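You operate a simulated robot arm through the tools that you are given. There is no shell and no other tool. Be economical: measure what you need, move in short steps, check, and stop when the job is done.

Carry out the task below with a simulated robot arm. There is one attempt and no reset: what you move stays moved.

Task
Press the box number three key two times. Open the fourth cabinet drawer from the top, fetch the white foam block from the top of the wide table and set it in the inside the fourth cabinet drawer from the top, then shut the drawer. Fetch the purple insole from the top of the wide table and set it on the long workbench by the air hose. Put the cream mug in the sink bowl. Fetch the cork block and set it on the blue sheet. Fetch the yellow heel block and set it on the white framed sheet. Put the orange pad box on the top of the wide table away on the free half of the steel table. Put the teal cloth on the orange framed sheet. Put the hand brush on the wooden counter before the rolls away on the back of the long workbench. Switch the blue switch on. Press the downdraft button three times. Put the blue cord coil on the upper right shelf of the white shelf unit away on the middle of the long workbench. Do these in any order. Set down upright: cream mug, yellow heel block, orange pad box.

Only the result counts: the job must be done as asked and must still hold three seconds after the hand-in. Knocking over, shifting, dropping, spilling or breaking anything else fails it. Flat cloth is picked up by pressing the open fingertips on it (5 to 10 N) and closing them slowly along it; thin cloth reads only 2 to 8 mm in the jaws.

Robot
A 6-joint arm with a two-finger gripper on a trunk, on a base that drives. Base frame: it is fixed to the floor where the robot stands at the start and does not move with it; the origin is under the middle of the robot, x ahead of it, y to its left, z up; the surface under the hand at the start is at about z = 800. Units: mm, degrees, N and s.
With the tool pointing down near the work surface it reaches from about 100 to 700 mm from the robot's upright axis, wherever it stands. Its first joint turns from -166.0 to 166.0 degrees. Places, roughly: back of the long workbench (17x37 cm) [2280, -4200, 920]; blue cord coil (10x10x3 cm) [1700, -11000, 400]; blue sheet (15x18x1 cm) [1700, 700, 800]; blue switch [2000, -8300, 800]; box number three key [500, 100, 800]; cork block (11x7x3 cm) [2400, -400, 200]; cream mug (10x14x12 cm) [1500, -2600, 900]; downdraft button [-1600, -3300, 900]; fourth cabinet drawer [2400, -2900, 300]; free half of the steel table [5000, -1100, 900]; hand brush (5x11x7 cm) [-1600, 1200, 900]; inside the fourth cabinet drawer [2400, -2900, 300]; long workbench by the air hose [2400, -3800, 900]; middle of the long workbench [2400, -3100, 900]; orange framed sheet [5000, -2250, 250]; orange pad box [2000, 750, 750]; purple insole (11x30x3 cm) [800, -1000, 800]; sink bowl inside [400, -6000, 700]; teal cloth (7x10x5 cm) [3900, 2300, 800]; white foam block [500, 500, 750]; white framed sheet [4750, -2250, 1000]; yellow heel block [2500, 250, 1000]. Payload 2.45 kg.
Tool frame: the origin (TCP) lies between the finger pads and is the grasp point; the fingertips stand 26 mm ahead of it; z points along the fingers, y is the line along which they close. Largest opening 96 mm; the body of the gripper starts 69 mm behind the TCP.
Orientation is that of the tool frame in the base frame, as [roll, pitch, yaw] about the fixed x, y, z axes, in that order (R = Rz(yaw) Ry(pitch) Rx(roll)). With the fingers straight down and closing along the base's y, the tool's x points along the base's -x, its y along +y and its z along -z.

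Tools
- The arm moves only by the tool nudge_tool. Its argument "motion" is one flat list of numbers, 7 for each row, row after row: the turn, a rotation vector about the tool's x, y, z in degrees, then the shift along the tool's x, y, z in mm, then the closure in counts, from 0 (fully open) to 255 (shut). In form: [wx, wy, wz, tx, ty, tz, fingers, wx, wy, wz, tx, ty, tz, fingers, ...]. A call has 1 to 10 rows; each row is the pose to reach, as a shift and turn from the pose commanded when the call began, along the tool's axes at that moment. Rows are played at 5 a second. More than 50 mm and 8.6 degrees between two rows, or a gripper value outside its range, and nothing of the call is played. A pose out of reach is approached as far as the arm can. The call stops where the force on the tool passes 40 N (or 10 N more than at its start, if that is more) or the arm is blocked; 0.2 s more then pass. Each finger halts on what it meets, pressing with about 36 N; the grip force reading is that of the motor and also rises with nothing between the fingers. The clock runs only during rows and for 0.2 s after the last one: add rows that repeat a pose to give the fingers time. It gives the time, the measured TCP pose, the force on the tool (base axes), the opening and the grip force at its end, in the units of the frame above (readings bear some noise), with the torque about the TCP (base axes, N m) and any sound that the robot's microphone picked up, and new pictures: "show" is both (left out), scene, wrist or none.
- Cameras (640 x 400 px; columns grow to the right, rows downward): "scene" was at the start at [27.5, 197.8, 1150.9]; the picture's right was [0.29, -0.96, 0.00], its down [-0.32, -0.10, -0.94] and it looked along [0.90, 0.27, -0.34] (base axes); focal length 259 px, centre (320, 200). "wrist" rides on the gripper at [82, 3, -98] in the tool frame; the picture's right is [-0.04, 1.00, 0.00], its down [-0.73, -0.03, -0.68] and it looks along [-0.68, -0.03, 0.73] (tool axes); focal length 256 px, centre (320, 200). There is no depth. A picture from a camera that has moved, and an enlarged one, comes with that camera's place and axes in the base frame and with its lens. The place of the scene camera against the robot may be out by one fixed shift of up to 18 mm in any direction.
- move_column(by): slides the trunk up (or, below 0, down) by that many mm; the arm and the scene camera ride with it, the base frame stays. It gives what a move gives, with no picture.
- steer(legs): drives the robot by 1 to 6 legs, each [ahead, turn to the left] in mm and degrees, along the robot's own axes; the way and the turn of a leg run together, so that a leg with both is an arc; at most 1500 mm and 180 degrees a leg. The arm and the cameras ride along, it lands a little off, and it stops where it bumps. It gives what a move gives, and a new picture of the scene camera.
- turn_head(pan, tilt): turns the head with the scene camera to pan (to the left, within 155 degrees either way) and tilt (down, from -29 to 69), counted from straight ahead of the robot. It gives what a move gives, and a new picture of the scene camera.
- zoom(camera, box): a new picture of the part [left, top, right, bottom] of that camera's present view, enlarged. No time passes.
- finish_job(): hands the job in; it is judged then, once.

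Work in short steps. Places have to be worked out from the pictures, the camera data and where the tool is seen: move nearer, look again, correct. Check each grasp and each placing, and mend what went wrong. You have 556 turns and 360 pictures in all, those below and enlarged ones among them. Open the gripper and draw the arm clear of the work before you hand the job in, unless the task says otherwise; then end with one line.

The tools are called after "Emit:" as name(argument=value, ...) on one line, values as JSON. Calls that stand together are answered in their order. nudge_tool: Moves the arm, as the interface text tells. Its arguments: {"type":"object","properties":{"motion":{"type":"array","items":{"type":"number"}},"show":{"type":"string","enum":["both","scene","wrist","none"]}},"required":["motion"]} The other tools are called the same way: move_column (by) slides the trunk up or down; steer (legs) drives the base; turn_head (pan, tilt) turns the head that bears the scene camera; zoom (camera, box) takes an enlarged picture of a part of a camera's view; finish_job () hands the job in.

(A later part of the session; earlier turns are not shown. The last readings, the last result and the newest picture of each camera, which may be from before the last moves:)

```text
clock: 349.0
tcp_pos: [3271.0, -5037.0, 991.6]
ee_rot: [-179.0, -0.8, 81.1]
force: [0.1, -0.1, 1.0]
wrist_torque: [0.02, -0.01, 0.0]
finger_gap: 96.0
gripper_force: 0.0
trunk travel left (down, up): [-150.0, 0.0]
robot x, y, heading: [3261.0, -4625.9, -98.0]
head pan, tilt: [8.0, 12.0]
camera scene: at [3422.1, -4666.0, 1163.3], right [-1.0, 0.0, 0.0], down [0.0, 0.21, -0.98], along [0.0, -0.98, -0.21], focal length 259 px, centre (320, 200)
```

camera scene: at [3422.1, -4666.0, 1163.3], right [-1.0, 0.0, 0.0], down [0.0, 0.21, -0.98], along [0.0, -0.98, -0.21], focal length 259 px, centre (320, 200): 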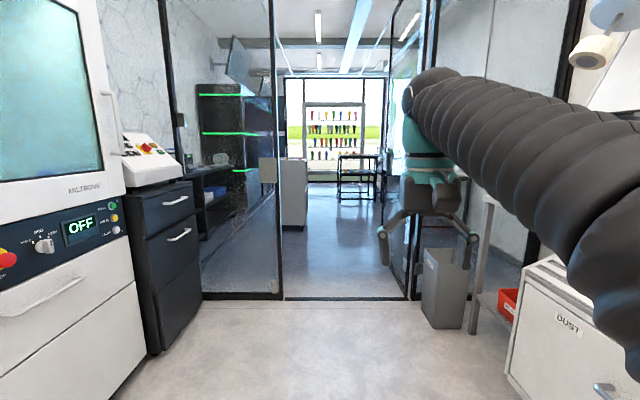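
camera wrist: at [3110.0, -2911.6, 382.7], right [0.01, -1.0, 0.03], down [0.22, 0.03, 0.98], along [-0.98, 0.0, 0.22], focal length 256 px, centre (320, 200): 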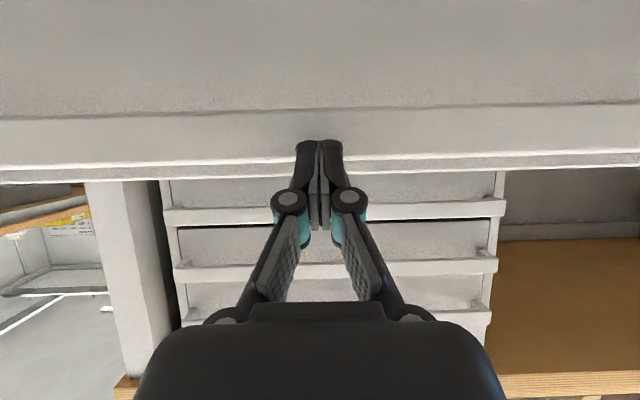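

The glass doorway spans x≈2745–3690 at y≈-6470. Drive through its middle to y≈-7400 and look.

Emit:
steer(legs=[[0, 6.8], [1500, 0], [1300, 0]])

Emit:
turn_head(pan=-30, tilt=12)

Emit:
turn_head(pan=-65, tilt=15)

```text
clock: 363.3
tcp_pos: [3157.7, -7858.4, 991.4]
ee_rot: [-178.9, -0.8, 85.3]
force: [0.3, 1.0, -0.5]
wrist_torque: [0.03, 0.0, 0.0]
finger_gap: 96.1
gripper_force: 0.1
trunk travel left (down, up): [-150.0, 0.0]
robot x, y, heading: [3118.2, -7446.9, -94.3]
head pan, tilt: [8.0, 12.0]
camera scene: at [3283.2, -7477.2, 1163.4], right [-1.0, -0.07, 0.0], down [-0.01, 0.21, -0.98], along [0.07, -0.98, -0.21], focal length 259 px, centre (320, 200)
```

scene: 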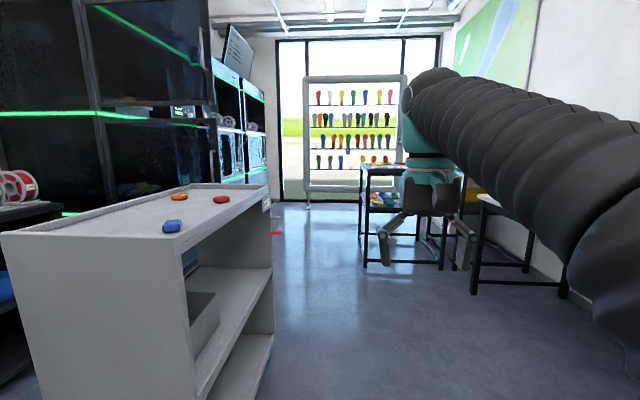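

```text
clock: 364.3
tcp_pos: [3157.4, -7858.0, 991.0]
ee_rot: [-178.8, -0.8, 85.3]
force: [0.6, 0.0, -0.6]
wrist_torque: [0.01, 0.0, -0.04]
finger_gap: 96.0
gripper_force: 0.0
trunk travel left (down, up): [-150.0, 0.0]
robot x, y, heading: [3119.5, -7449.0, -93.8]
head pan, tilt: [-30.0, 12.0]
camera scene: at [3224.6, -7461.6, 1163.4], right [-0.83, 0.56, 0.0], down [0.12, 0.17, -0.98], along [-0.55, -0.81, -0.21], focal length 259 px, centre (320, 200)
```

scene: 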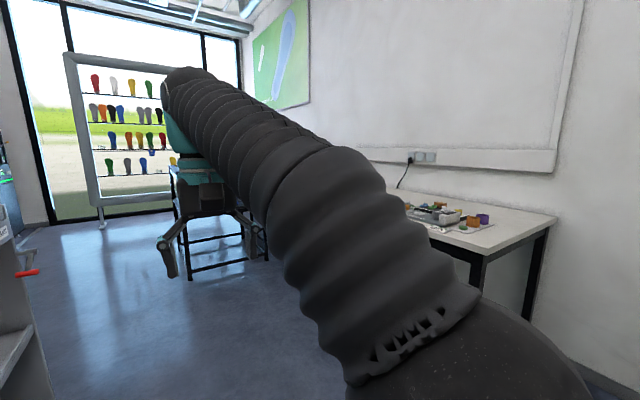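

```text
clock: 365.3
tcp_pos: [3158.1, -7858.8, 991.3]
ee_rot: [-178.9, -0.8, 85.2]
force: [0.1, -0.3, -0.1]
wrist_torque: [-0.01, -0.02, -0.01]
finger_gap: 96.0
gripper_force: 0.1
trunk travel left (down, up): [-150.0, 0.0]
robot x, y, heading: [3117.8, -7447.8, -94.1]
head pan, tilt: [-65.0, 15.0]
camera scene: at [3189.5, -7417.8, 1158.5], right [-0.36, 0.93, 0.0], down [0.24, 0.09, -0.97], along [-0.9, -0.35, -0.26], focal length 259 px, centre (320, 200)
```

scene: 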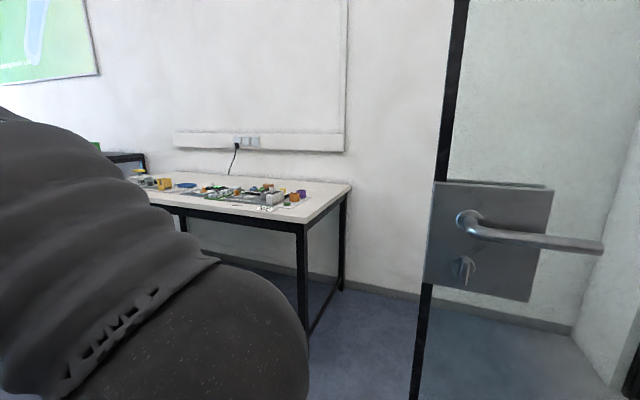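

The white table with small parts is at x<2210. Drive to about [2730, -8300] and face it.

Emit:
steer(legs=[[0, -20.4], [936, 0], [0, -65.5]])

Emit:
turn_head(pan=15, tilt=30)

Emit:
nudge_tool(motion=[0, 0, 0, 0, 0, -3, 0], show="wrist")

```text
clock: 374.2
tcp_pos: [2326.7, -8374.8, 991.7]
ee_rot: [-178.9, -0.8, -0.4]
force: [0.0, 0.3, 0.3]
wrist_torque: [-0.01, -0.02, 0.0]
finger_gap: 96.0
gripper_force: 0.1
trunk travel left (down, up): [-150.0, 0.0]
robot x, y, heading: [2733.0, -8302.6, -179.9]
head pan, tilt: [-65.0, 15.0]
camera scene: at [2753.8, -8363.4, 1158.5], right [0.9, 0.43, 0.0], down [0.11, -0.23, -0.97], along [-0.41, 0.87, -0.26], focal length 259 px, centre (320, 200)
```

scene: 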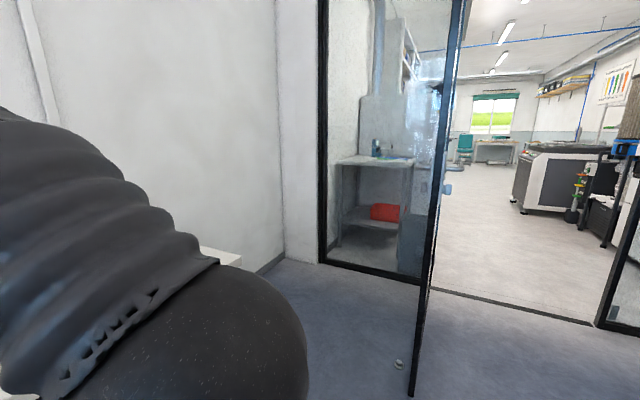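

```text
clock: 375.7
tcp_pos: [2327.2, -8374.2, 991.8]
ee_rot: [-178.9, -0.8, -0.6]
force: [-0.7, 0.1, 0.1]
wrist_torque: [0.0, 0.01, 0.0]
finger_gap: 95.8
gripper_force: 0.1
trunk travel left (down, up): [-150.0, 0.0]
robot x, y, heading: [2731.3, -8302.4, -179.8]
head pan, tilt: [15.0, 30.0]
camera scene: at [2706.4, -8471.7, 1134.3], right [-0.26, 0.96, 0.0], down [0.48, 0.13, -0.87], along [-0.84, -0.23, -0.5], focal length 259 px, centre (320, 200)
```

scene: 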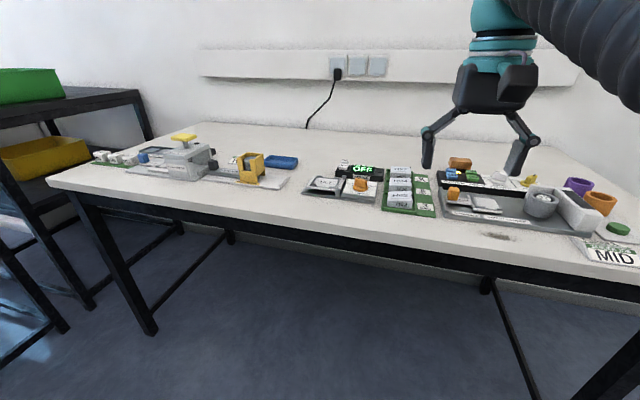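

```text
clock: 376.1
tcp_pos: [2327.1, -8375.0, 993.9]
ee_rot: [-178.9, -0.8, -0.4]
force: [-0.3, 0.0, 0.4]
wrist_torque: [-0.02, -0.01, 0.01]
finger_gap: 96.1
gripper_force: 0.2
trunk travel left (down, up): [-150.0, 0.0]
robot x, y, heading: [2735.0, -8301.8, -179.8]
head pan, tilt: [15.0, 30.0]
camera wrist: at [2407.7, -8380.8, 1093.3], right [-0.05, -1.0, -0.02], down [-0.74, 0.02, 0.67], along [-0.67, 0.05, -0.74], focal length 256 px, centre (320, 200)
```

wrist: 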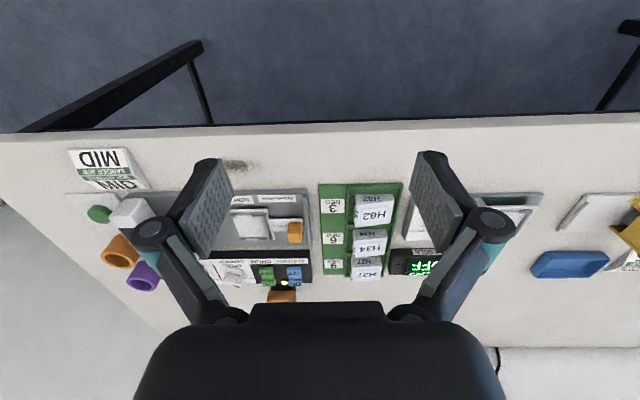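

A small panel with green and blue switches is at the left of centre. Zoom in.

Emit:
zoom(camera="wrist", box=[190, 180, 350, 300])

Emit:
zoom(camera="scene", box=[420, 140, 600, 240])

```text
3.33 times, centred on (270, 240) of wrist
camera zoom: at [2407.7, -8380.8, 1093.3], right [-0.05, -1.0, -0.02], down [-0.74, 0.02, 0.67], along [-0.67, 0.05, -0.74], focal length 853 px, centre (487, 67)
```

zoom: 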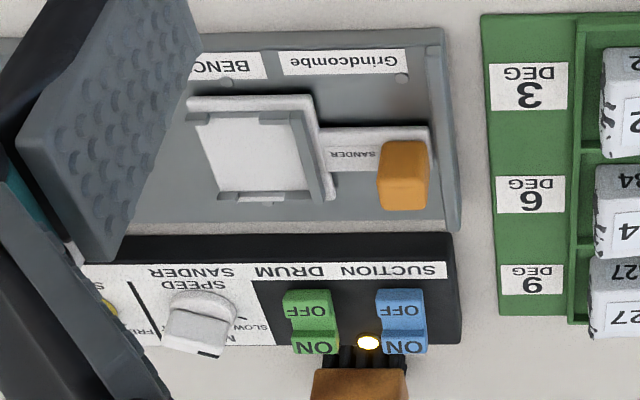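

```text
3.56 times, centred on (510, 190) of scene
camera zoom: at [2706.4, -8471.7, 1134.3], right [-0.26, 0.96, 0.0], down [0.48, 0.13, -0.87], along [-0.84, -0.23, -0.5], focal length 920 px, centre (-356, 236)
```

zoom: 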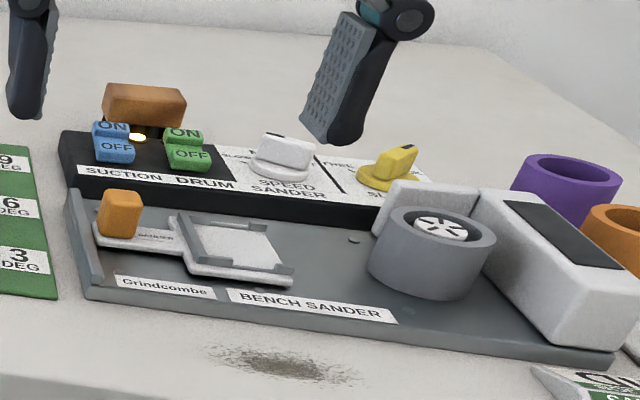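

The blue rocker must be pressed at its far (ON) end. Move the base closer and the gripper above for better triangulation.

Emit:
steer(legs=[[150, 0]])

Emit:
nudge_tool(motion=[0, 0, 0, -25, -20, 10, 100, 0, 0, 0, -50, -40, 20, 200, 0, 0, 0, -75, -60, 30, 255, 0, 0, 0, -100, -70, 40, 255, 0, 0, 0, -100, -70, 40, 255], show="wrist")

```text
clock: 377.5
tcp_pos: [2179.7, -8376.2, 994.2]
ee_rot: [-178.9, -0.8, -0.5]
force: [0.0, -1.3, 0.5]
wrist_torque: [0.0, 0.01, 0.01]
finger_gap: 96.0
gripper_force: 0.2
trunk travel left (down, up): [-150.0, 0.0]
robot x, y, heading: [2583.8, -8304.8, -179.8]
head pan, tilt: [15.0, 30.0]
camera scene: at [2558.8, -8472.7, 1134.3], right [-0.27, 0.96, 0.0], down [0.48, 0.13, -0.87], along [-0.83, -0.23, -0.5], focal length 259 px, centre (320, 200)
```

scene: 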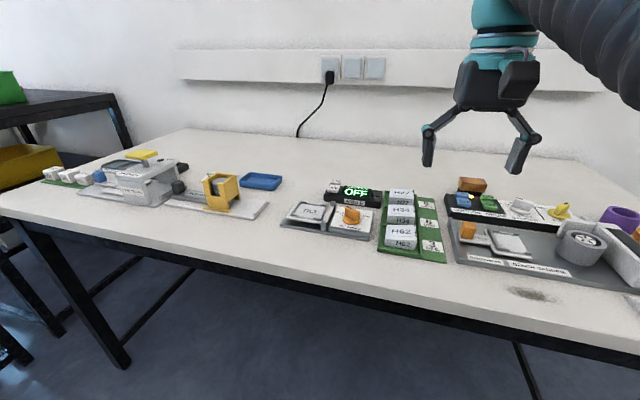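

```text
clock: 378.7
tcp_pos: [2082.3, -8306.6, 953.8]
ee_rot: [-178.8, -0.8, -0.4]
force: [-0.9, 0.5, -0.1]
wrist_torque: [-0.04, -0.02, -0.01]
finger_gap: 0.0
gripper_force: 28.7
trunk travel left (down, up): [-150.0, 0.0]
robot x, y, heading: [2583.4, -8308.6, -179.7]
head pan, tilt: [15.0, 30.0]
camera wrist: at [2161.6, -8311.0, 1052.7], right [-0.05, -1.0, -0.02], down [-0.74, 0.02, 0.67], along [-0.67, 0.05, -0.74], focal length 256 px, centre (320, 200)
```

wrist: 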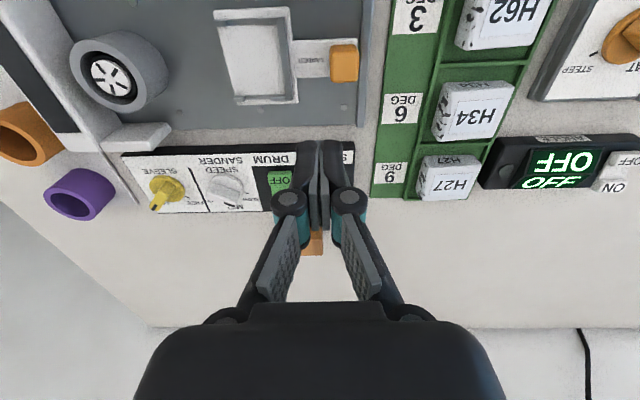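

Triangulation: blue rocker near y≈-8306, ON end at about [1966, -8305, 838]. Move above it and look.

Emit:
nudge_tool(motion=[0, 0, 0, -40, 0, 25, 255, 0, 0, 0, -80, 0, 45, 255, 0, 0, 0, -116, 0, 60, 255, 0, 0, 0, -116, 0, 60, 255], show="both")

Emit:
zoom(camera="scene", box=[420, 150, 560, 240])

```text
clock: 379.7
tcp_pos: [1965.6, -8305.6, 890.4]
ee_rot: [-178.9, -0.8, -0.4]
force: [0.4, -0.9, 0.0]
wrist_torque: [0.01, 0.02, -0.01]
finger_gap: 0.0
gripper_force: 28.2
trunk travel left (down, up): [-150.0, 0.0]
robot x, y, heading: [2585.9, -8301.9, -179.5]
head pan, tilt: [15.0, 30.0]
camera scene: at [2558.8, -8472.7, 1134.3], right [-0.27, 0.96, 0.0], down [0.48, 0.13, -0.87], along [-0.83, -0.23, -0.5], focal length 259 px, centre (320, 200)
camera wrist: at [2045.6, -8312.6, 989.7], right [-0.05, -1.0, -0.02], down [-0.74, 0.02, 0.67], along [-0.67, 0.04, -0.74], focal length 256 px, centre (320, 200)
```

scene: 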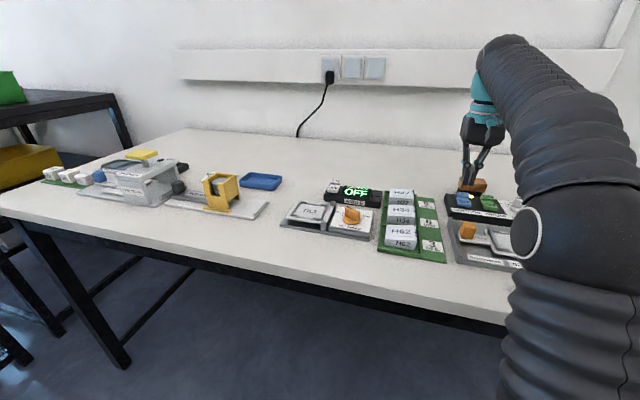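
wrist: 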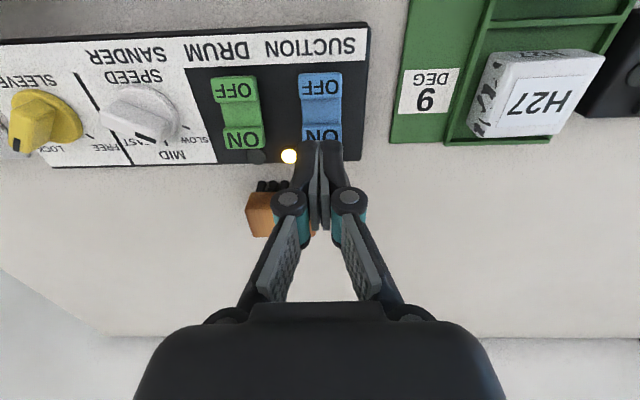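

```text
4.44 times, centred on (490, 195) of scene
camera zoom: at [2558.8, -8472.7, 1134.3], right [-0.27, 0.96, 0.0], down [0.48, 0.13, -0.87], along [-0.83, -0.23, -0.5], focal length 1150 px, centre (-436, 222)
```

zoom: 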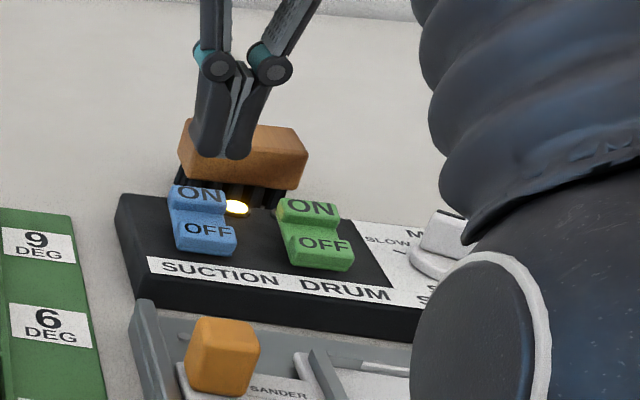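

Emit:
zoom(camera="wrist", box=[190, 40, 370, 170])

```text
3.08 times, centred on (280, 105) of wrist
camera zoom: at [2045.6, -8312.6, 989.7], right [-0.05, -1.0, -0.02], down [-0.74, 0.02, 0.67], along [-0.67, 0.04, -0.74], focal length 788 px, centre (443, 492)
```

zoom: 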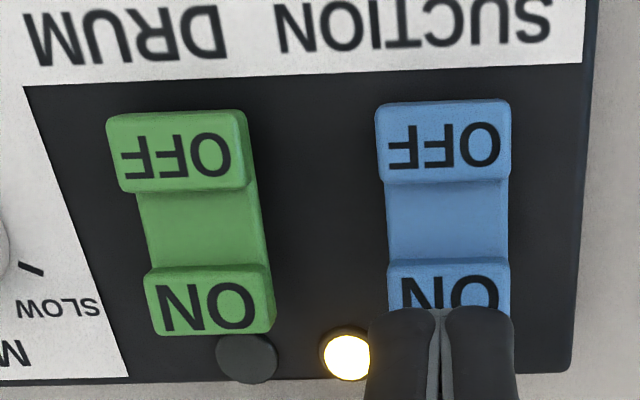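

ON pad centre at [1965, -8308]. Press down slowly until a click.

Emit:
nudge_tool(motion=[0, 0, 0, 0, 2, 15, 255, 0, 0, 0, 0, 2, 22, 255, 0, 0, 0, 0, 2, 25, 255, 0, 0, 0, 0, 2, 27, 255, 0, 0, 0, 0, 2, 29, 255, 0, 0, 0, 0, 2, 31, 255], show="wrist")

```text
clock: 381.1
tcp_pos: [1966.9, -8305.1, 861.2]
ee_rot: [-178.9, -0.8, -0.4]
force: [0.5, 1.1, -0.1]
wrist_torque: [-0.01, 0.03, 0.03]
finger_gap: 0.1
gripper_force: 28.5
trunk travel left (down, up): [-150.0, 0.0]
robot x, y, heading: [2584.7, -8303.0, -179.5]
head pan, tilt: [15.0, 30.0]
camera wrist: at [2046.3, -8310.4, 960.0], right [-0.05, -1.0, -0.02], down [-0.74, 0.02, 0.67], along [-0.67, 0.05, -0.74], focal length 256 px, centre (320, 200)
```

wrist: 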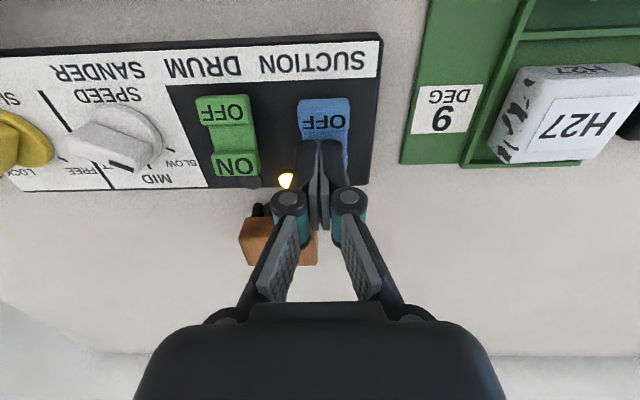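

No contact yet; continue down in 2 mm steps.

Emit:
nudge_tool(motion=[0, 0, 0, 2, 2, 2, 255, 0, 0, 0, 2, 2, 4, 255, 0, 0, 0, 2, 2, 6, 255, 0, 0, 0, 2, 2, 8, 255, 0, 0, 0, 2, 2, 10, 255, 0, 0, 0, 2, 2, 12, 255], show="wrist")

```text
clock: 382.0
tcp_pos: [1968.8, -8306.0, 860.2]
ee_rot: [-179.0, 0.0, -0.3]
force: [2.0, 0.0, 10.9]
wrist_torque: [-0.04, 0.01, -0.02]
finger_gap: 0.0
gripper_force: 28.7
trunk travel left (down, up): [-150.0, 0.0]
robot x, y, heading: [2584.7, -8304.2, -179.7]
head pan, tilt: [15.0, 30.0]
stopped in row 4: the force on the tool passed its limit at 44 N (the readings are from after the stop); the commanded pose is now the measured one
camera wrist: at [2050.2, -8312.3, 958.1], right [-0.05, -1.0, -0.02], down [-0.73, 0.02, 0.68], along [-0.68, 0.04, -0.73], focal length 256 px, centre (320, 200)
```

wrist: 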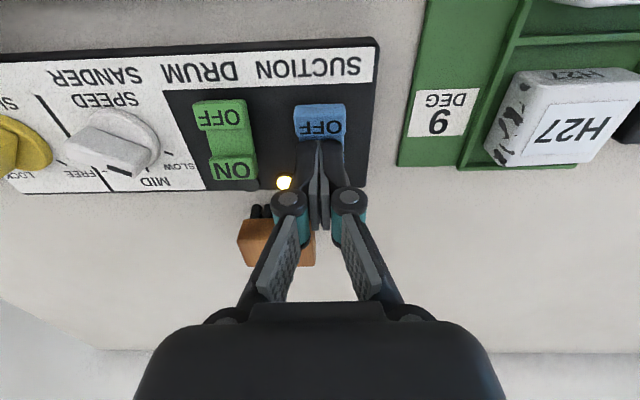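

Hit 44 N with no click. Lift off and inspect.

Emit:
nudge_tool(motion=[0, 0, 0, 0, 0, -20, 255, 0, 0, 0, 30, 0, -40, 255, 0, 0, 0, 60, 0, -50, 255, 0, 0, 0, 60, 0, -50, 255], show="none")

Emit:
zoom(camera="wrist", box=[180, 80, 400, 220])

Emit:
zoom(camera="scene", box=[430, 165, 520, 225])

```text
clock: 383.0
tcp_pos: [2027.7, -8307.2, 907.9]
ee_rot: [-178.9, -0.2, -0.4]
force: [-0.4, 0.2, 0.5]
wrist_torque: [-0.02, 0.01, -0.01]
finger_gap: 0.0
gripper_force: 28.7
trunk travel left (down, up): [-150.0, 0.0]
robot x, y, heading: [2584.8, -8302.4, -179.4]
head pan, tilt: [15.0, 30.0]
```

```text
2.86 times, centred on (290, 150) of wrist
camera zoom: at [2108.3, -8313.4, 1005.8], right [-0.05, -1.0, -0.02], down [-0.74, 0.02, 0.68], along [-0.68, 0.04, -0.74], focal length 731 px, centre (406, 343)
```

zoom: 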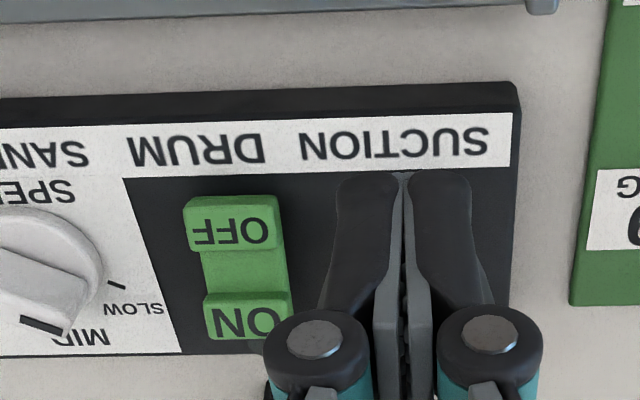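

```text
6.67 times, centred on (475, 195) of scene
camera zoom: at [2558.5, -8472.7, 1134.3], right [-0.27, 0.96, 0.0], down [0.48, 0.13, -0.87], along [-0.83, -0.23, -0.5], focal length 1725 px, centre (-713, 233)
```

zoom: 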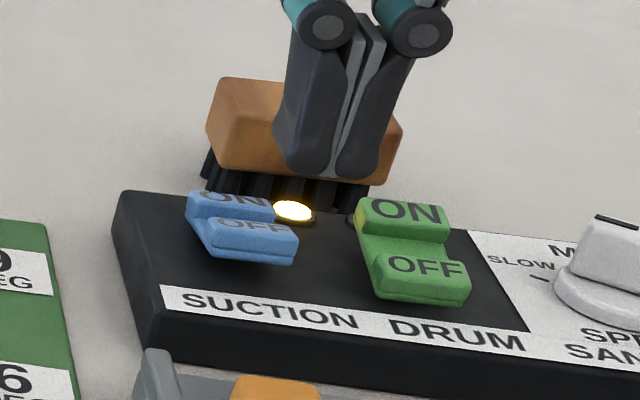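

Blue is now visibly rocked to ON. Retract, back off, and go look for the white shelf unit with the cord coil.

Emit:
nudge_tool(motion=[0, 0, 0, 40, 0, -20, 128, 0, 0, 0, 80, 0, -40, 0, 0, 0, 0, 120, 0, -60, 0, 0, 0, 0, 150, 0, -80, 0], show="none")

Emit:
steer(legs=[[-420, 0], [0, 90]])

Emit:
turn_head(pan=0, tilt=12)

```text
clock: 384.0
tcp_pos: [2177.9, -8309.8, 989.7]
ee_rot: [-178.8, -0.2, -0.4]
force: [0.0, 0.1, 0.0]
wrist_torque: [0.02, -0.07, 0.0]
finger_gap: 95.9
gripper_force: 0.2
trunk travel left (down, up): [-150.0, 0.0]
robot x, y, heading: [2584.1, -8306.1, -179.7]
head pan, tilt: [15.0, 30.0]
```

```text
clock: 390.4
tcp_pos: [3014.2, -8711.7, 989.6]
ee_rot: [-178.9, -0.2, 90.4]
force: [-0.3, 0.0, -0.3]
wrist_torque: [-0.03, -0.03, -0.04]
finger_gap: 95.7
gripper_force: 0.1
trunk travel left (down, up): [-150.0, 0.0]
robot x, y, heading: [3003.0, -8302.7, -89.0]
head pan, tilt: [15.0, 30.0]
camera scene: at [3185.0, -8312.5, 1134.3], right [-0.96, -0.28, 0.0], down [-0.14, 0.48, -0.87], along [0.24, -0.83, -0.5], focal length 259 px, centre (320, 200)
```

scene: 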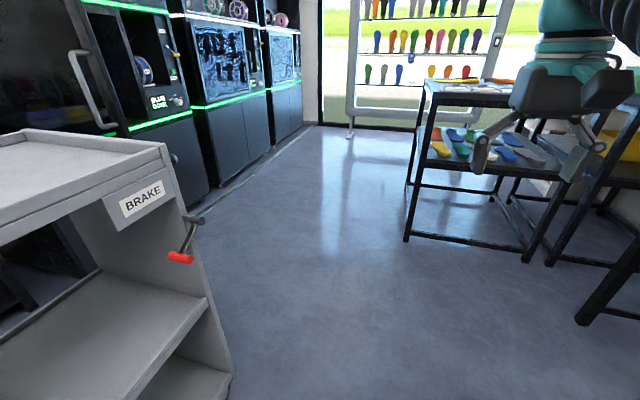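

```text
clock: 391.2
tcp_pos: [3014.8, -8711.2, 990.0]
ee_rot: [-178.9, -0.3, 90.4]
force: [-0.6, -0.5, -0.8]
wrist_torque: [0.01, 0.0, 0.01]
finger_gap: 96.3
gripper_force: 0.1
trunk travel left (down, up): [-150.0, 0.0]
robot x, y, heading: [3002.5, -8302.7, -88.8]
head pan, tilt: [0.0, 12.0]
camera scene: at [3161.8, -8318.9, 1163.3], right [-1.0, -0.02, 0.0], down [0.0, 0.21, -0.98], along [0.02, -0.98, -0.21], focal length 259 px, centre (320, 200)
```

scene: 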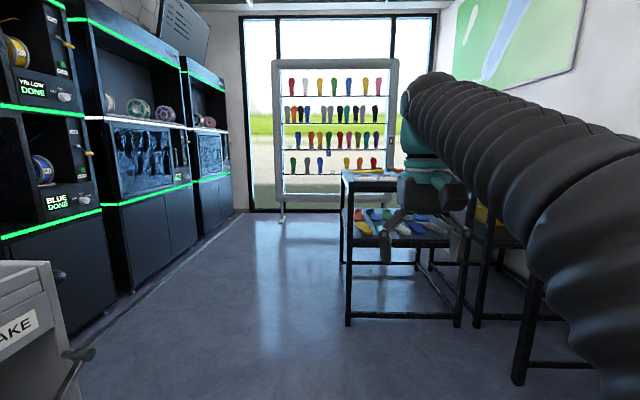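

The shelf unit must be on the west wall beyond the black tables. Drive to about [3350, -10700] and look west.

Emit:
steer(legs=[[0, 7.2], [1500, 0], [920, 0], [0, -98]])

Emit:
turn_head(pan=20, tilt=20)

```text
clock: 397.8
tcp_pos: [3246.0, -9960.4, 989.7]
ee_rot: [-178.9, -0.1, 94.0]
force: [1.0, 0.0, -0.7]
wrist_torque: [-0.05, 0.03, 0.01]
finger_gap: 96.1
gripper_force: 0.1
trunk travel left (down, up): [-150.0, 0.0]
robot x, y, heading: [3237.9, -9554.0, -91.1]
head pan, tilt: [0.0, 12.0]
stopped in leg 2: the robot was blocked; the commanded pose is now the measured one
camera scene: at [3394.4, -9574.6, 1163.3], right [-1.0, 0.02, 0.0], down [0.0, 0.21, -0.98], along [-0.02, -0.98, -0.21], focal length 259 px, centre (320, 200)
```

scene: 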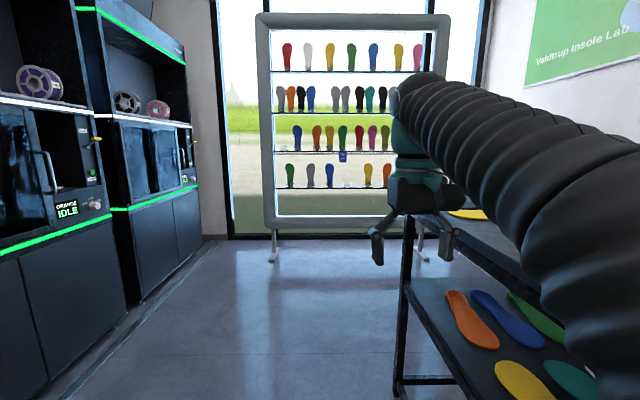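

```text
clock: 398.7
tcp_pos: [3245.8, -9960.5, 990.0]
ee_rot: [-178.9, -0.2, 94.0]
force: [0.1, -0.4, -1.1]
wrist_torque: [0.01, -0.01, 0.04]
finger_gap: 95.8
gripper_force: 0.0
trunk travel left (down, up): [-150.0, 0.0]
robot x, y, heading: [3238.3, -9553.2, -91.2]
head pan, tilt: [20.0, 20.0]
camera scene: at [3426.2, -9569.6, 1150.4], right [-0.95, -0.32, 0.0], down [-0.11, 0.32, -0.94], along [0.3, -0.89, -0.34], focal length 259 px, centre (320, 200)
```

scene: 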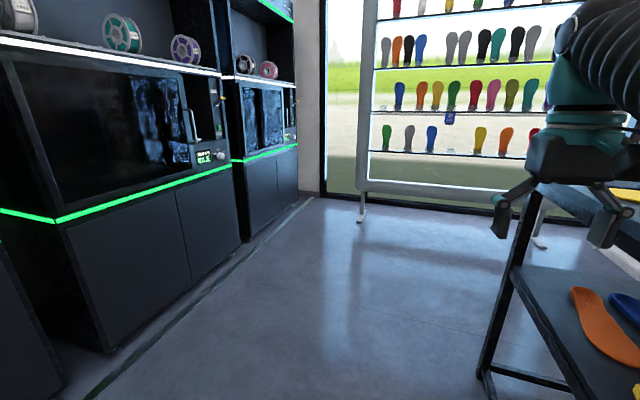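

I clipped the black table's leg. Back up, side-step left, and pass at x≈3550.

Emit:
steer(legs=[[-250, 0], [0, 32], [650, 0], [0, -32]])

Emit:
turn_head(pan=-25, tilt=30)

```text
clock: 406.8
tcp_pos: [3568.8, -10264.2, 989.8]
ee_rot: [-178.8, -0.2, 93.2]
force: [1.0, 0.0, 0.1]
wrist_torque: [0.01, -0.03, -0.01]
finger_gap: 95.9
gripper_force: 0.0
trunk travel left (down, up): [-150.0, 0.0]
robot x, y, heading: [3567.4, -9854.3, -92.2]
head pan, tilt: [20.0, 20.0]
camera scene: at [3754.9, -9875.7, 1150.3], right [-0.95, -0.31, 0.0], down [-0.11, 0.33, -0.94], along [0.29, -0.89, -0.34], focal length 259 px, centre (320, 200)
```

scene: 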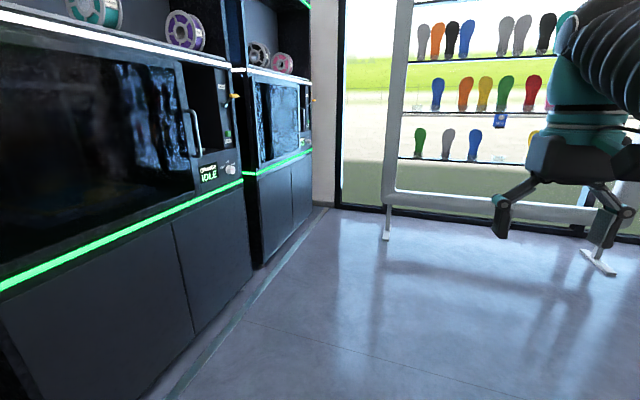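

```text
clock: 407.9
tcp_pos: [3570.7, -10264.1, 989.0]
ee_rot: [-178.9, -0.2, 93.2]
force: [-0.7, 0.4, -0.8]
wrist_torque: [0.03, 0.02, -0.01]
finger_gap: 95.6
gripper_force: 0.1
trunk travel left (down, up): [-150.0, 0.0]
robot x, y, heading: [3568.9, -9855.1, -91.9]
head pan, tilt: [-25.0, 30.0]
camera scene: at [3685.2, -9867.7, 1134.3], right [-0.89, 0.45, 0.0], down [0.23, 0.45, -0.87], along [-0.39, -0.77, -0.5], focal length 259 px, centre (320, 200)
```

scene: 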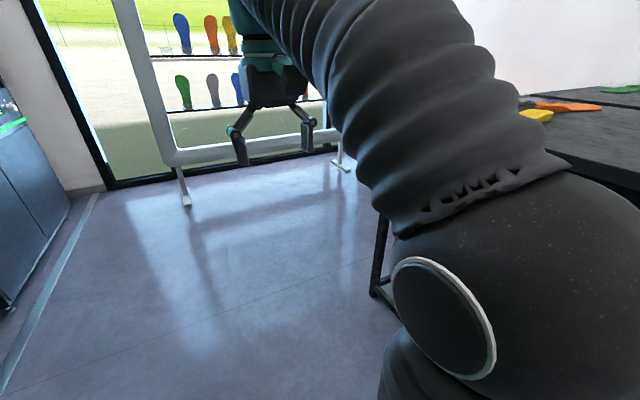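

The table ends at y≈-10620. Drive to y≈-11200 and face west.

Emit:
steer(legs=[[1350, 0], [0, -88]])

Emit:
turn_head(pan=25, tilt=20)

```text
clock: 418.3
tcp_pos: [3111.2, -11195.3, 990.1]
ee_rot: [-178.9, -0.2, 5.2]
force: [-0.1, -0.4, -1.0]
wrist_torque: [-0.01, 0.02, 0.0]
finger_gap: 95.8
gripper_force: 0.0
trunk travel left (down, up): [-150.0, 0.0]
robot x, y, heading: [3518.6, -11178.6, -180.2]
head pan, tilt: [-25.0, 30.0]
camera scene: at [3495.8, -11286.1, 1134.3], right [0.42, 0.91, 0.0], down [0.45, -0.21, -0.87], along [-0.79, 0.37, -0.5], focal length 259 px, centre (320, 200)
```

scene: 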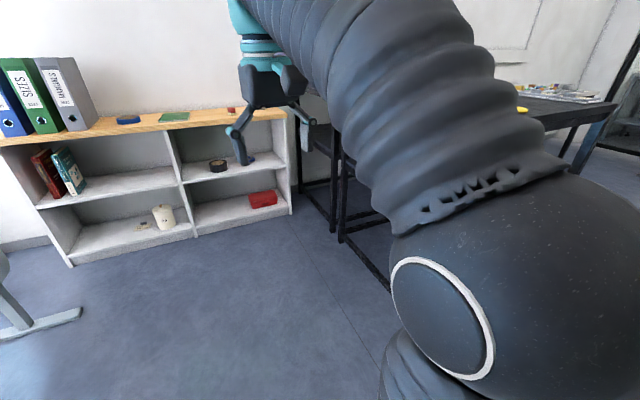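

```text
clock: 419.5
tcp_pos: [3111.0, -11196.2, 990.0]
ee_rot: [-178.9, -0.1, 5.2]
force: [-0.6, -0.9, -0.2]
wrist_torque: [0.0, -0.02, 0.03]
finger_gap: 96.2
gripper_force: 0.0
trunk travel left (down, up): [-150.0, 0.0]
robot x, y, heading: [3518.5, -11177.6, -179.9]
head pan, tilt: [25.0, 20.0]
camera scene: at [3493.4, -11363.6, 1150.3], right [-0.42, 0.91, 0.0], down [0.31, 0.14, -0.94], along [-0.85, -0.4, -0.34], focal length 259 px, centre (320, 200)
```

scene: 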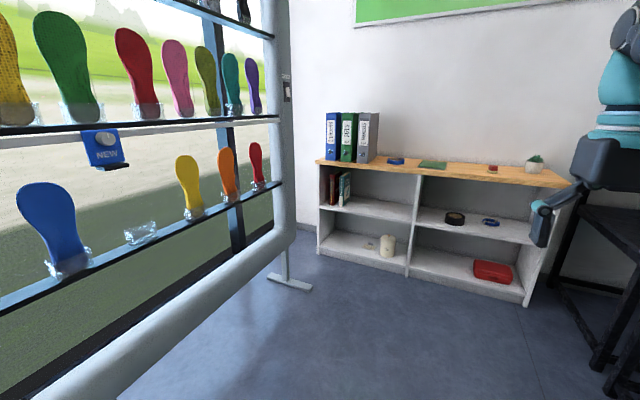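

The white shelf unit is at x<1790; blue coil in its upper right compartment beside a dark tape roll. Drive to about [2420, -11030].

Emit:
steer(legs=[[0, -7.8], [1090, 0], [0, 7.8]])

Emit:
turn_head(pan=-5, tilt=35)

```text
clock: 426.4
tcp_pos: [2009.5, -11058.3, 990.6]
ee_rot: [-179.0, -0.3, 5.9]
force: [0.5, -1.0, 0.5]
wrist_torque: [0.03, -0.01, -0.02]
finger_gap: 96.0
gripper_force: 0.1
trunk travel left (down, up): [-150.0, 0.0]
robot x, y, heading: [2420.2, -11038.7, -179.2]
head pan, tilt: [25.0, 20.0]
camera scene: at [2394.3, -11221.5, 1150.3], right [-0.44, 0.9, 0.0], down [0.31, 0.15, -0.94], along [-0.85, -0.41, -0.34], focal length 259 px, centre (320, 200)
```

scene: 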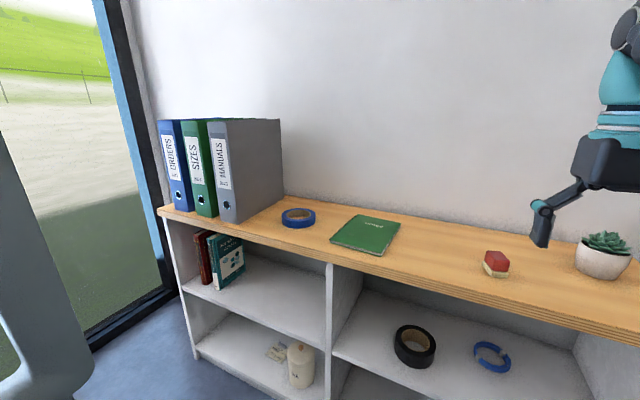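

```text
clock: 427.3
tcp_pos: [2010.0, -11059.9, 989.3]
ee_rot: [-178.9, -0.1, 5.9]
force: [-0.3, 0.2, 0.0]
wrist_torque: [-0.01, 0.01, -0.01]
finger_gap: 96.4
gripper_force: 0.0
trunk travel left (down, up): [-150.0, 0.0]
robot x, y, heading: [2417.5, -11041.8, -179.3]
head pan, tilt: [-5.0, 35.0]
camera scene: at [2390.3, -11174.7, 1126.5], right [0.07, 1.0, 0.0], down [0.57, -0.04, -0.82], along [-0.82, 0.06, -0.57], focal length 259 px, centre (320, 200)
```

scene: 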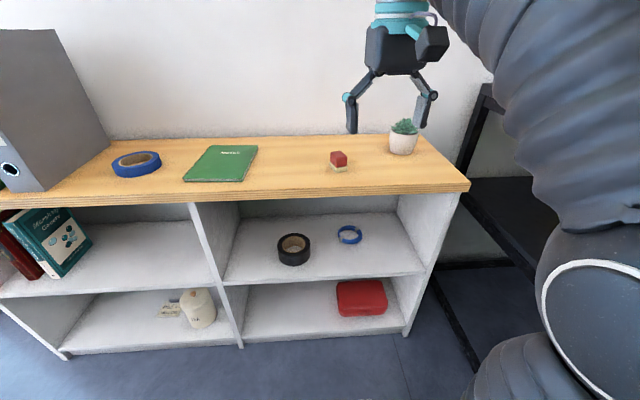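

Emit:
zoom(camera="scene", box=[220, 180, 440, 300])

```text
2.91 times, centred on (330, 240) of scene
camera zoom: at [2390.3, -11174.7, 1126.5], right [0.07, 1.0, 0.0], down [0.57, -0.04, -0.82], along [-0.82, 0.06, -0.57], focal length 753 px, centre (291, 84)
```

zoom: 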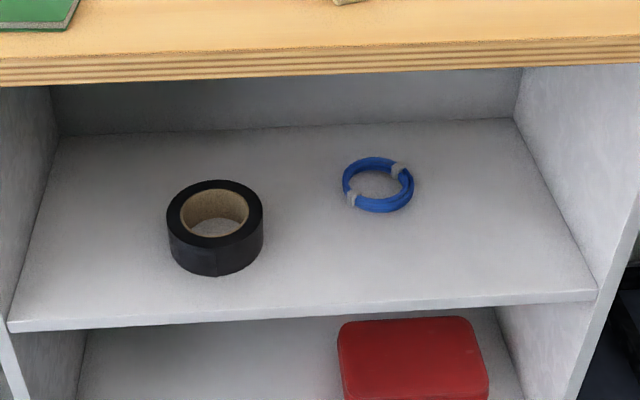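

The coil is a thin ring ~200 mm inside the compartment. To keep the wrist camera off the shelf I flip the tool 180° about its axis first.

Emit:
nudge_tool(motion=[0, 0, 8.6, 0, 0, 0, 60, 0, 0, 17.2, 0, 0, 0, 60, 0, 0, 25.8, 0, 0, 0, 60, 0, 0, 34.4, 0, 0, 0, 60, 0, 0, 43, 0, 0, 0, 60, 0, 0, 51.6, 0, 0, 0, 60, 0, 0, 60.2, 0, 0, 0, 60, 0, 0, 68.8, 0, 0, 0, 60, 0, 0, 77.4, 0, 0, 0, 60, 0, 0, 86, 0, 0, 0, 60], show="none")

Emit:
nudge_tool(motion=[0, 0, 8.6, 0, 0, 0, 60, 0, 0, 17.2, 0, 0, 0, 60, 0, 0, 25.8, 0, 0, 0, 60, 0, 0, 34.4, 0, 0, 0, 60, 0, 0, 43, 0, 0, 0, 60, 0, 0, 51.6, 0, 0, 0, 60, 0, 0, 60.2, 0, 0, 0, 60, 0, 0, 68.8, 0, 0, 0, 60, 0, 0, 77.4, 0, 0, 0, 60, 0, 0, 86, 0, 0, 0, 60], show="none")

```text
clock: 429.5
tcp_pos: [2009.6, -11058.8, 990.1]
ee_rot: [-179.8, 1.0, -80.0]
force: [-1.2, 0.1, 0.1]
wrist_torque: [0.02, 0.0, -0.01]
finger_gap: 73.7
gripper_force: 0.0
trunk travel left (down, up): [-150.0, 0.0]
robot x, y, heading: [2419.0, -11038.7, -179.0]
head pan, tilt: [-5.0, 35.0]
```

```text
clock: 431.7
tcp_pos: [2011.1, -11059.5, 989.5]
ee_rot: [178.9, 0.3, -166.0]
force: [-0.4, 0.3, -0.3]
wrist_torque: [0.0, -0.02, -0.01]
finger_gap: 73.5
gripper_force: 0.0
trunk travel left (down, up): [-150.0, 0.0]
robot x, y, heading: [2416.0, -11035.0, -179.2]
head pan, tilt: [-5.0, 35.0]
```

Flipped. Finish the yaw, then lower the trunk.

Emit:
nudge_tool(motion=[0, 0, 7, 0, 0, 0, 60, 0, 0, 13, 0, 0, 0, 60, 0, 0, 13, 0, 0, 0, 60], show="none")

Emit:
move_column(by=-150)

```text
clock: 432.5
tcp_pos: [2012.1, -10999.7, 990.6]
ee_rot: [179.0, 0.1, -178.7]
force: [0.7, -0.3, 0.3]
wrist_torque: [0.0, -0.02, 0.0]
finger_gap: 73.1
gripper_force: 0.0
out of reach, approached as far as the arm can: row 1, 2, 3
trunk travel left (down, up): [-150.0, 0.0]
robot x, y, heading: [2417.9, -11035.6, -179.0]
head pan, tilt: [-5.0, 35.0]
```

```text
clock: 434.3
tcp_pos: [2011.6, -11000.0, 841.0]
ee_rot: [179.0, 0.1, -178.8]
force: [0.1, -0.4, -0.6]
wrist_torque: [0.0, 0.0, -0.03]
finger_gap: 73.3
gripper_force: 0.1
trunk travel left (down, up): [0.0, 150.0]
robot x, y, heading: [2418.8, -11035.2, -179.0]
head pan, tilt: [-5.0, 35.0]
```

Tilt 50° and descend in front of the shelf opening.

Emit:
nudge_tool(motion=[0, 6, 0, 0, 0, 45, 60, 0, 12, 0, 0, 0, 90, 60, 0, 18, 0, 0, 5, 135, 60, 0, 24, 0, 0, 10, 180, 60, 0, 30, 0, 10, 15, 225, 60, 0, 36, 0, 20, 17, 270, 60, 0, 43, 0, 35, 17, 315, 60, 0, 50, 0, 50, 17, 355, 60, 0, 50, 0, 50, 17, 355, 60], show="both")

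```text
clock: 436.3
tcp_pos: [1946.6, -10971.2, 496.5]
ee_rot: [177.9, -49.6, -176.9]
force: [-0.6, 0.5, 0.5]
wrist_torque: [-0.04, -0.08, 0.01]
finger_gap: 73.3
gripper_force: 0.2
out of reach, approached as far as the arm can: row 8, 9
trunk travel left (down, up): [0.0, 150.0]
robot x, y, heading: [2415.0, -11041.8, -179.0]
head pan, tilt: [-5.0, 35.0]
camera scene: at [2390.4, -11174.5, 976.5], right [0.07, 1.0, 0.0], down [0.57, -0.04, -0.82], along [-0.82, 0.06, -0.57], focal length 259 px, centre (320, 200)
camera wrist: at [1967.7, -10970.6, 622.2], right [0.0, 1.0, -0.01], down [0.99, 0.0, -0.12], along [-0.12, -0.01, -0.99], focal length 256 px, centre (320, 200)
```

scene: 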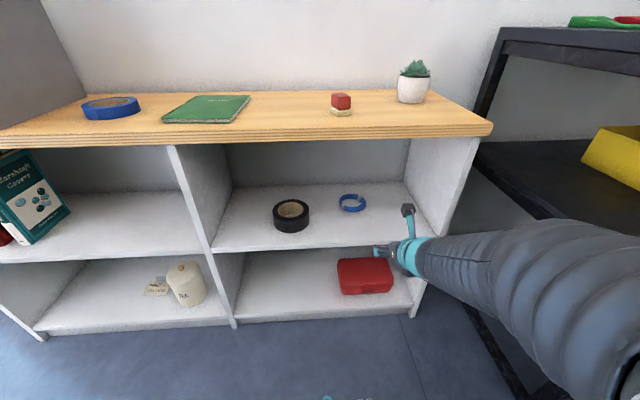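
wrist: 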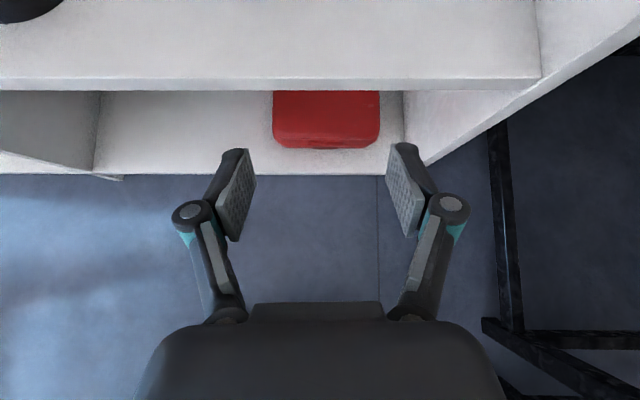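

Advance into the compartment's mouth to see the coil from the wrist camera.

Emit:
nudge_tool(motion=[0, 0, 0, 21, -3, 31, 60, 0, 0, 0, 42, -6, 62, 60, 0, 0, 0, 63, -9, 94, 60, 0, 0, 0, 84, -12, 125, 60, 0, 0, 0, 105, -14, 156, 60, 0, 0, 0, 105, -14, 156, 60], show="both")

```text
clock: 437.7
tcp_pos: [1756.0, -10990.6, 477.7]
ee_rot: [178.6, -49.9, -177.4]
force: [-0.9, 1.3, 0.4]
wrist_torque: [-0.01, -0.01, 0.01]
finger_gap: 73.7
gripper_force: 0.0
trunk travel left (down, up): [0.0, 150.0]
robot x, y, heading: [2415.9, -11038.8, -179.1]
head pan, tilt: [-5.0, 35.0]
camera scene: at [2390.3, -11174.5, 976.5], right [0.07, 1.0, 0.0], down [0.57, -0.04, -0.82], along [-0.82, 0.06, -0.57], focal length 259 px, centre (320, 200)
camera wrist: at [1778.3, -10989.6, 602.7], right [0.0, 1.0, -0.01], down [0.99, 0.0, -0.12], along [-0.12, -0.01, -0.99], focal length 256 px, centre (320, 200)
```

scene: 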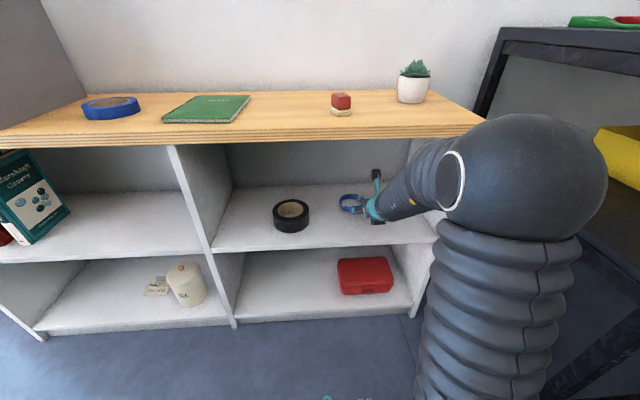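
wrist: 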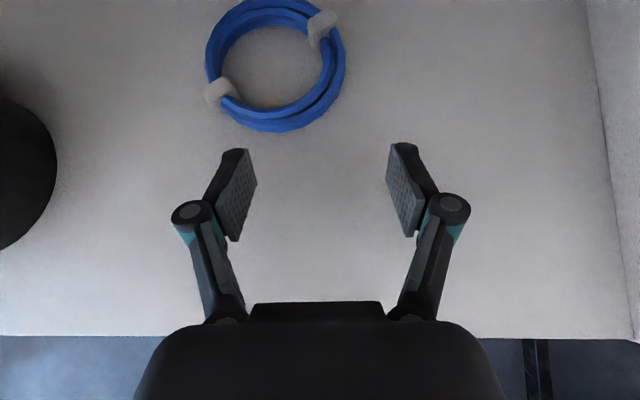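

Coil centre ≈ [1661, -11024], shelf z≈420. I will grip its right rim (y≈-10981) with one finger inside the ring. Move above first.

Emit:
nudge_tool(motion=[0, 0, 0, 28, 5, 30, 120, 0, 0, 0, 57, 9, 60, 120, 0, 0, 0, 57, 9, 60, 120], show="wrist")

```text
clock: 438.5
tcp_pos: [1673.5, -10984.4, 483.3]
ee_rot: [178.4, -49.8, -177.4]
force: [0.0, -0.5, 0.5]
wrist_torque: [-0.01, -0.02, 0.0]
finger_gap: 50.6
gripper_force: 0.0
trunk travel left (down, up): [0.0, 150.0]
robot x, y, heading: [2416.3, -11038.4, -179.1]
head pan, tilt: [-5.0, 35.0]
camera wrist: at [1696.2, -10982.8, 608.0], right [0.0, 1.0, -0.01], down [0.99, 0.0, -0.13], along [-0.13, -0.01, -0.99], focal length 256 px, centre (320, 200)
```

wrist: 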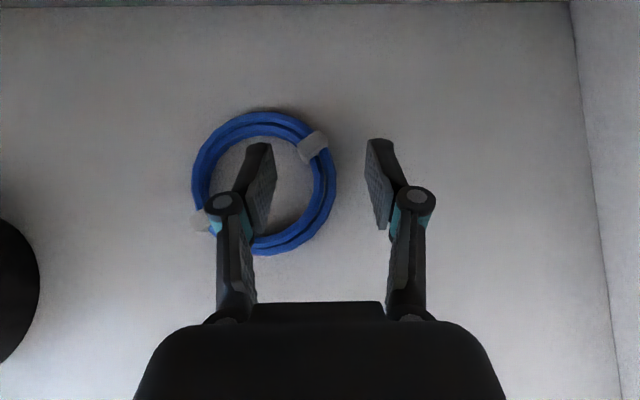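

Aligned. Lower 33 mm straight down and close on the rim.

Emit:
nudge_tool(motion=[0, 0, 0, -9, 3, 7.5, 120, 0, 0, 0, -18, 3, 15, 120, 0, 0, 0, -22, 3, 18.7, 120, 0, 0, 0, -25, 3, 21.4, 120, 0, 0, 0, -25, 3, 21.4, 180, 0, 0, 0, -25, 3, 21.4, 255, 0, 0, 0, -25, 3, 21.4, 255], show="wrist")

```text
clock: 440.1
tcp_pos: [1672.0, -10981.1, 456.7]
ee_rot: [178.5, -50.6, -177.4]
force: [0.7, 3.3, 10.2]
wrist_torque: [0.07, -0.01, 0.02]
finger_gap: 21.5
gripper_force: 35.6
trunk travel left (down, up): [0.0, 150.0]
robot x, y, heading: [2415.4, -11037.1, -179.2]
head pan, tilt: [-5.0, 35.0]
stopped in row 7: the force on the tool passed its limit at 41 N (the readings are from after the stop); the commanded pose is now the measured one
camera wrist: at [1696.0, -10978.5, 581.3], right [0.0, 1.0, -0.01], down [0.99, 0.0, -0.14], along [-0.14, -0.01, -0.99], focal length 256 px, centre (320, 200)
```

wrist: 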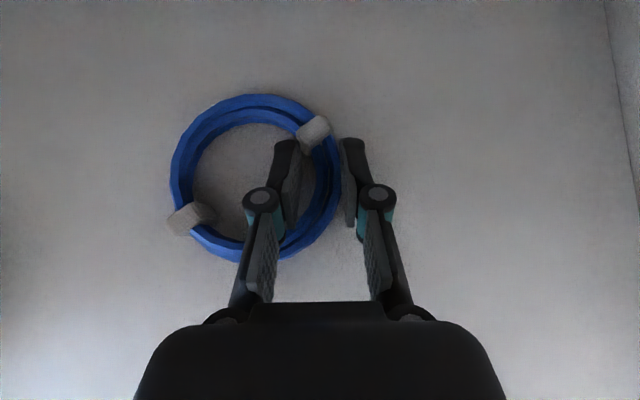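

Gripped rim (21 mm). Lift 40 mm and check.

Emit:
nudge_tool(motion=[0, 0, 0, 8, 0, -6.5, 255, 0, 0, 0, 16, 0, -13, 255, 0, 0, 0, 30, 0, -26, 255, 0, 0, 0, 30, 0, -26, 255], show="wrist")

```text
clock: 441.1
tcp_pos: [1673.6, -10982.9, 494.2]
ee_rot: [178.5, -50.4, -177.4]
force: [0.7, -0.1, -0.5]
wrist_torque: [0.04, 0.01, 0.0]
finger_gap: 21.3
gripper_force: 36.2
trunk travel left (down, up): [0.0, 150.0]
robot x, y, heading: [2416.4, -11037.8, -178.9]
head pan, tilt: [-5.0, 35.0]
camera wrist: at [1696.8, -10981.1, 619.3], right [0.0, 1.0, -0.01], down [0.99, 0.0, -0.13], along [-0.13, -0.01, -0.99], focal length 256 px, centre (320, 200)
```

wrist: 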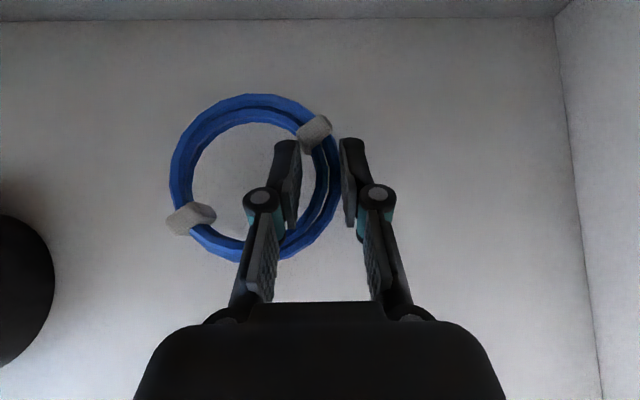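

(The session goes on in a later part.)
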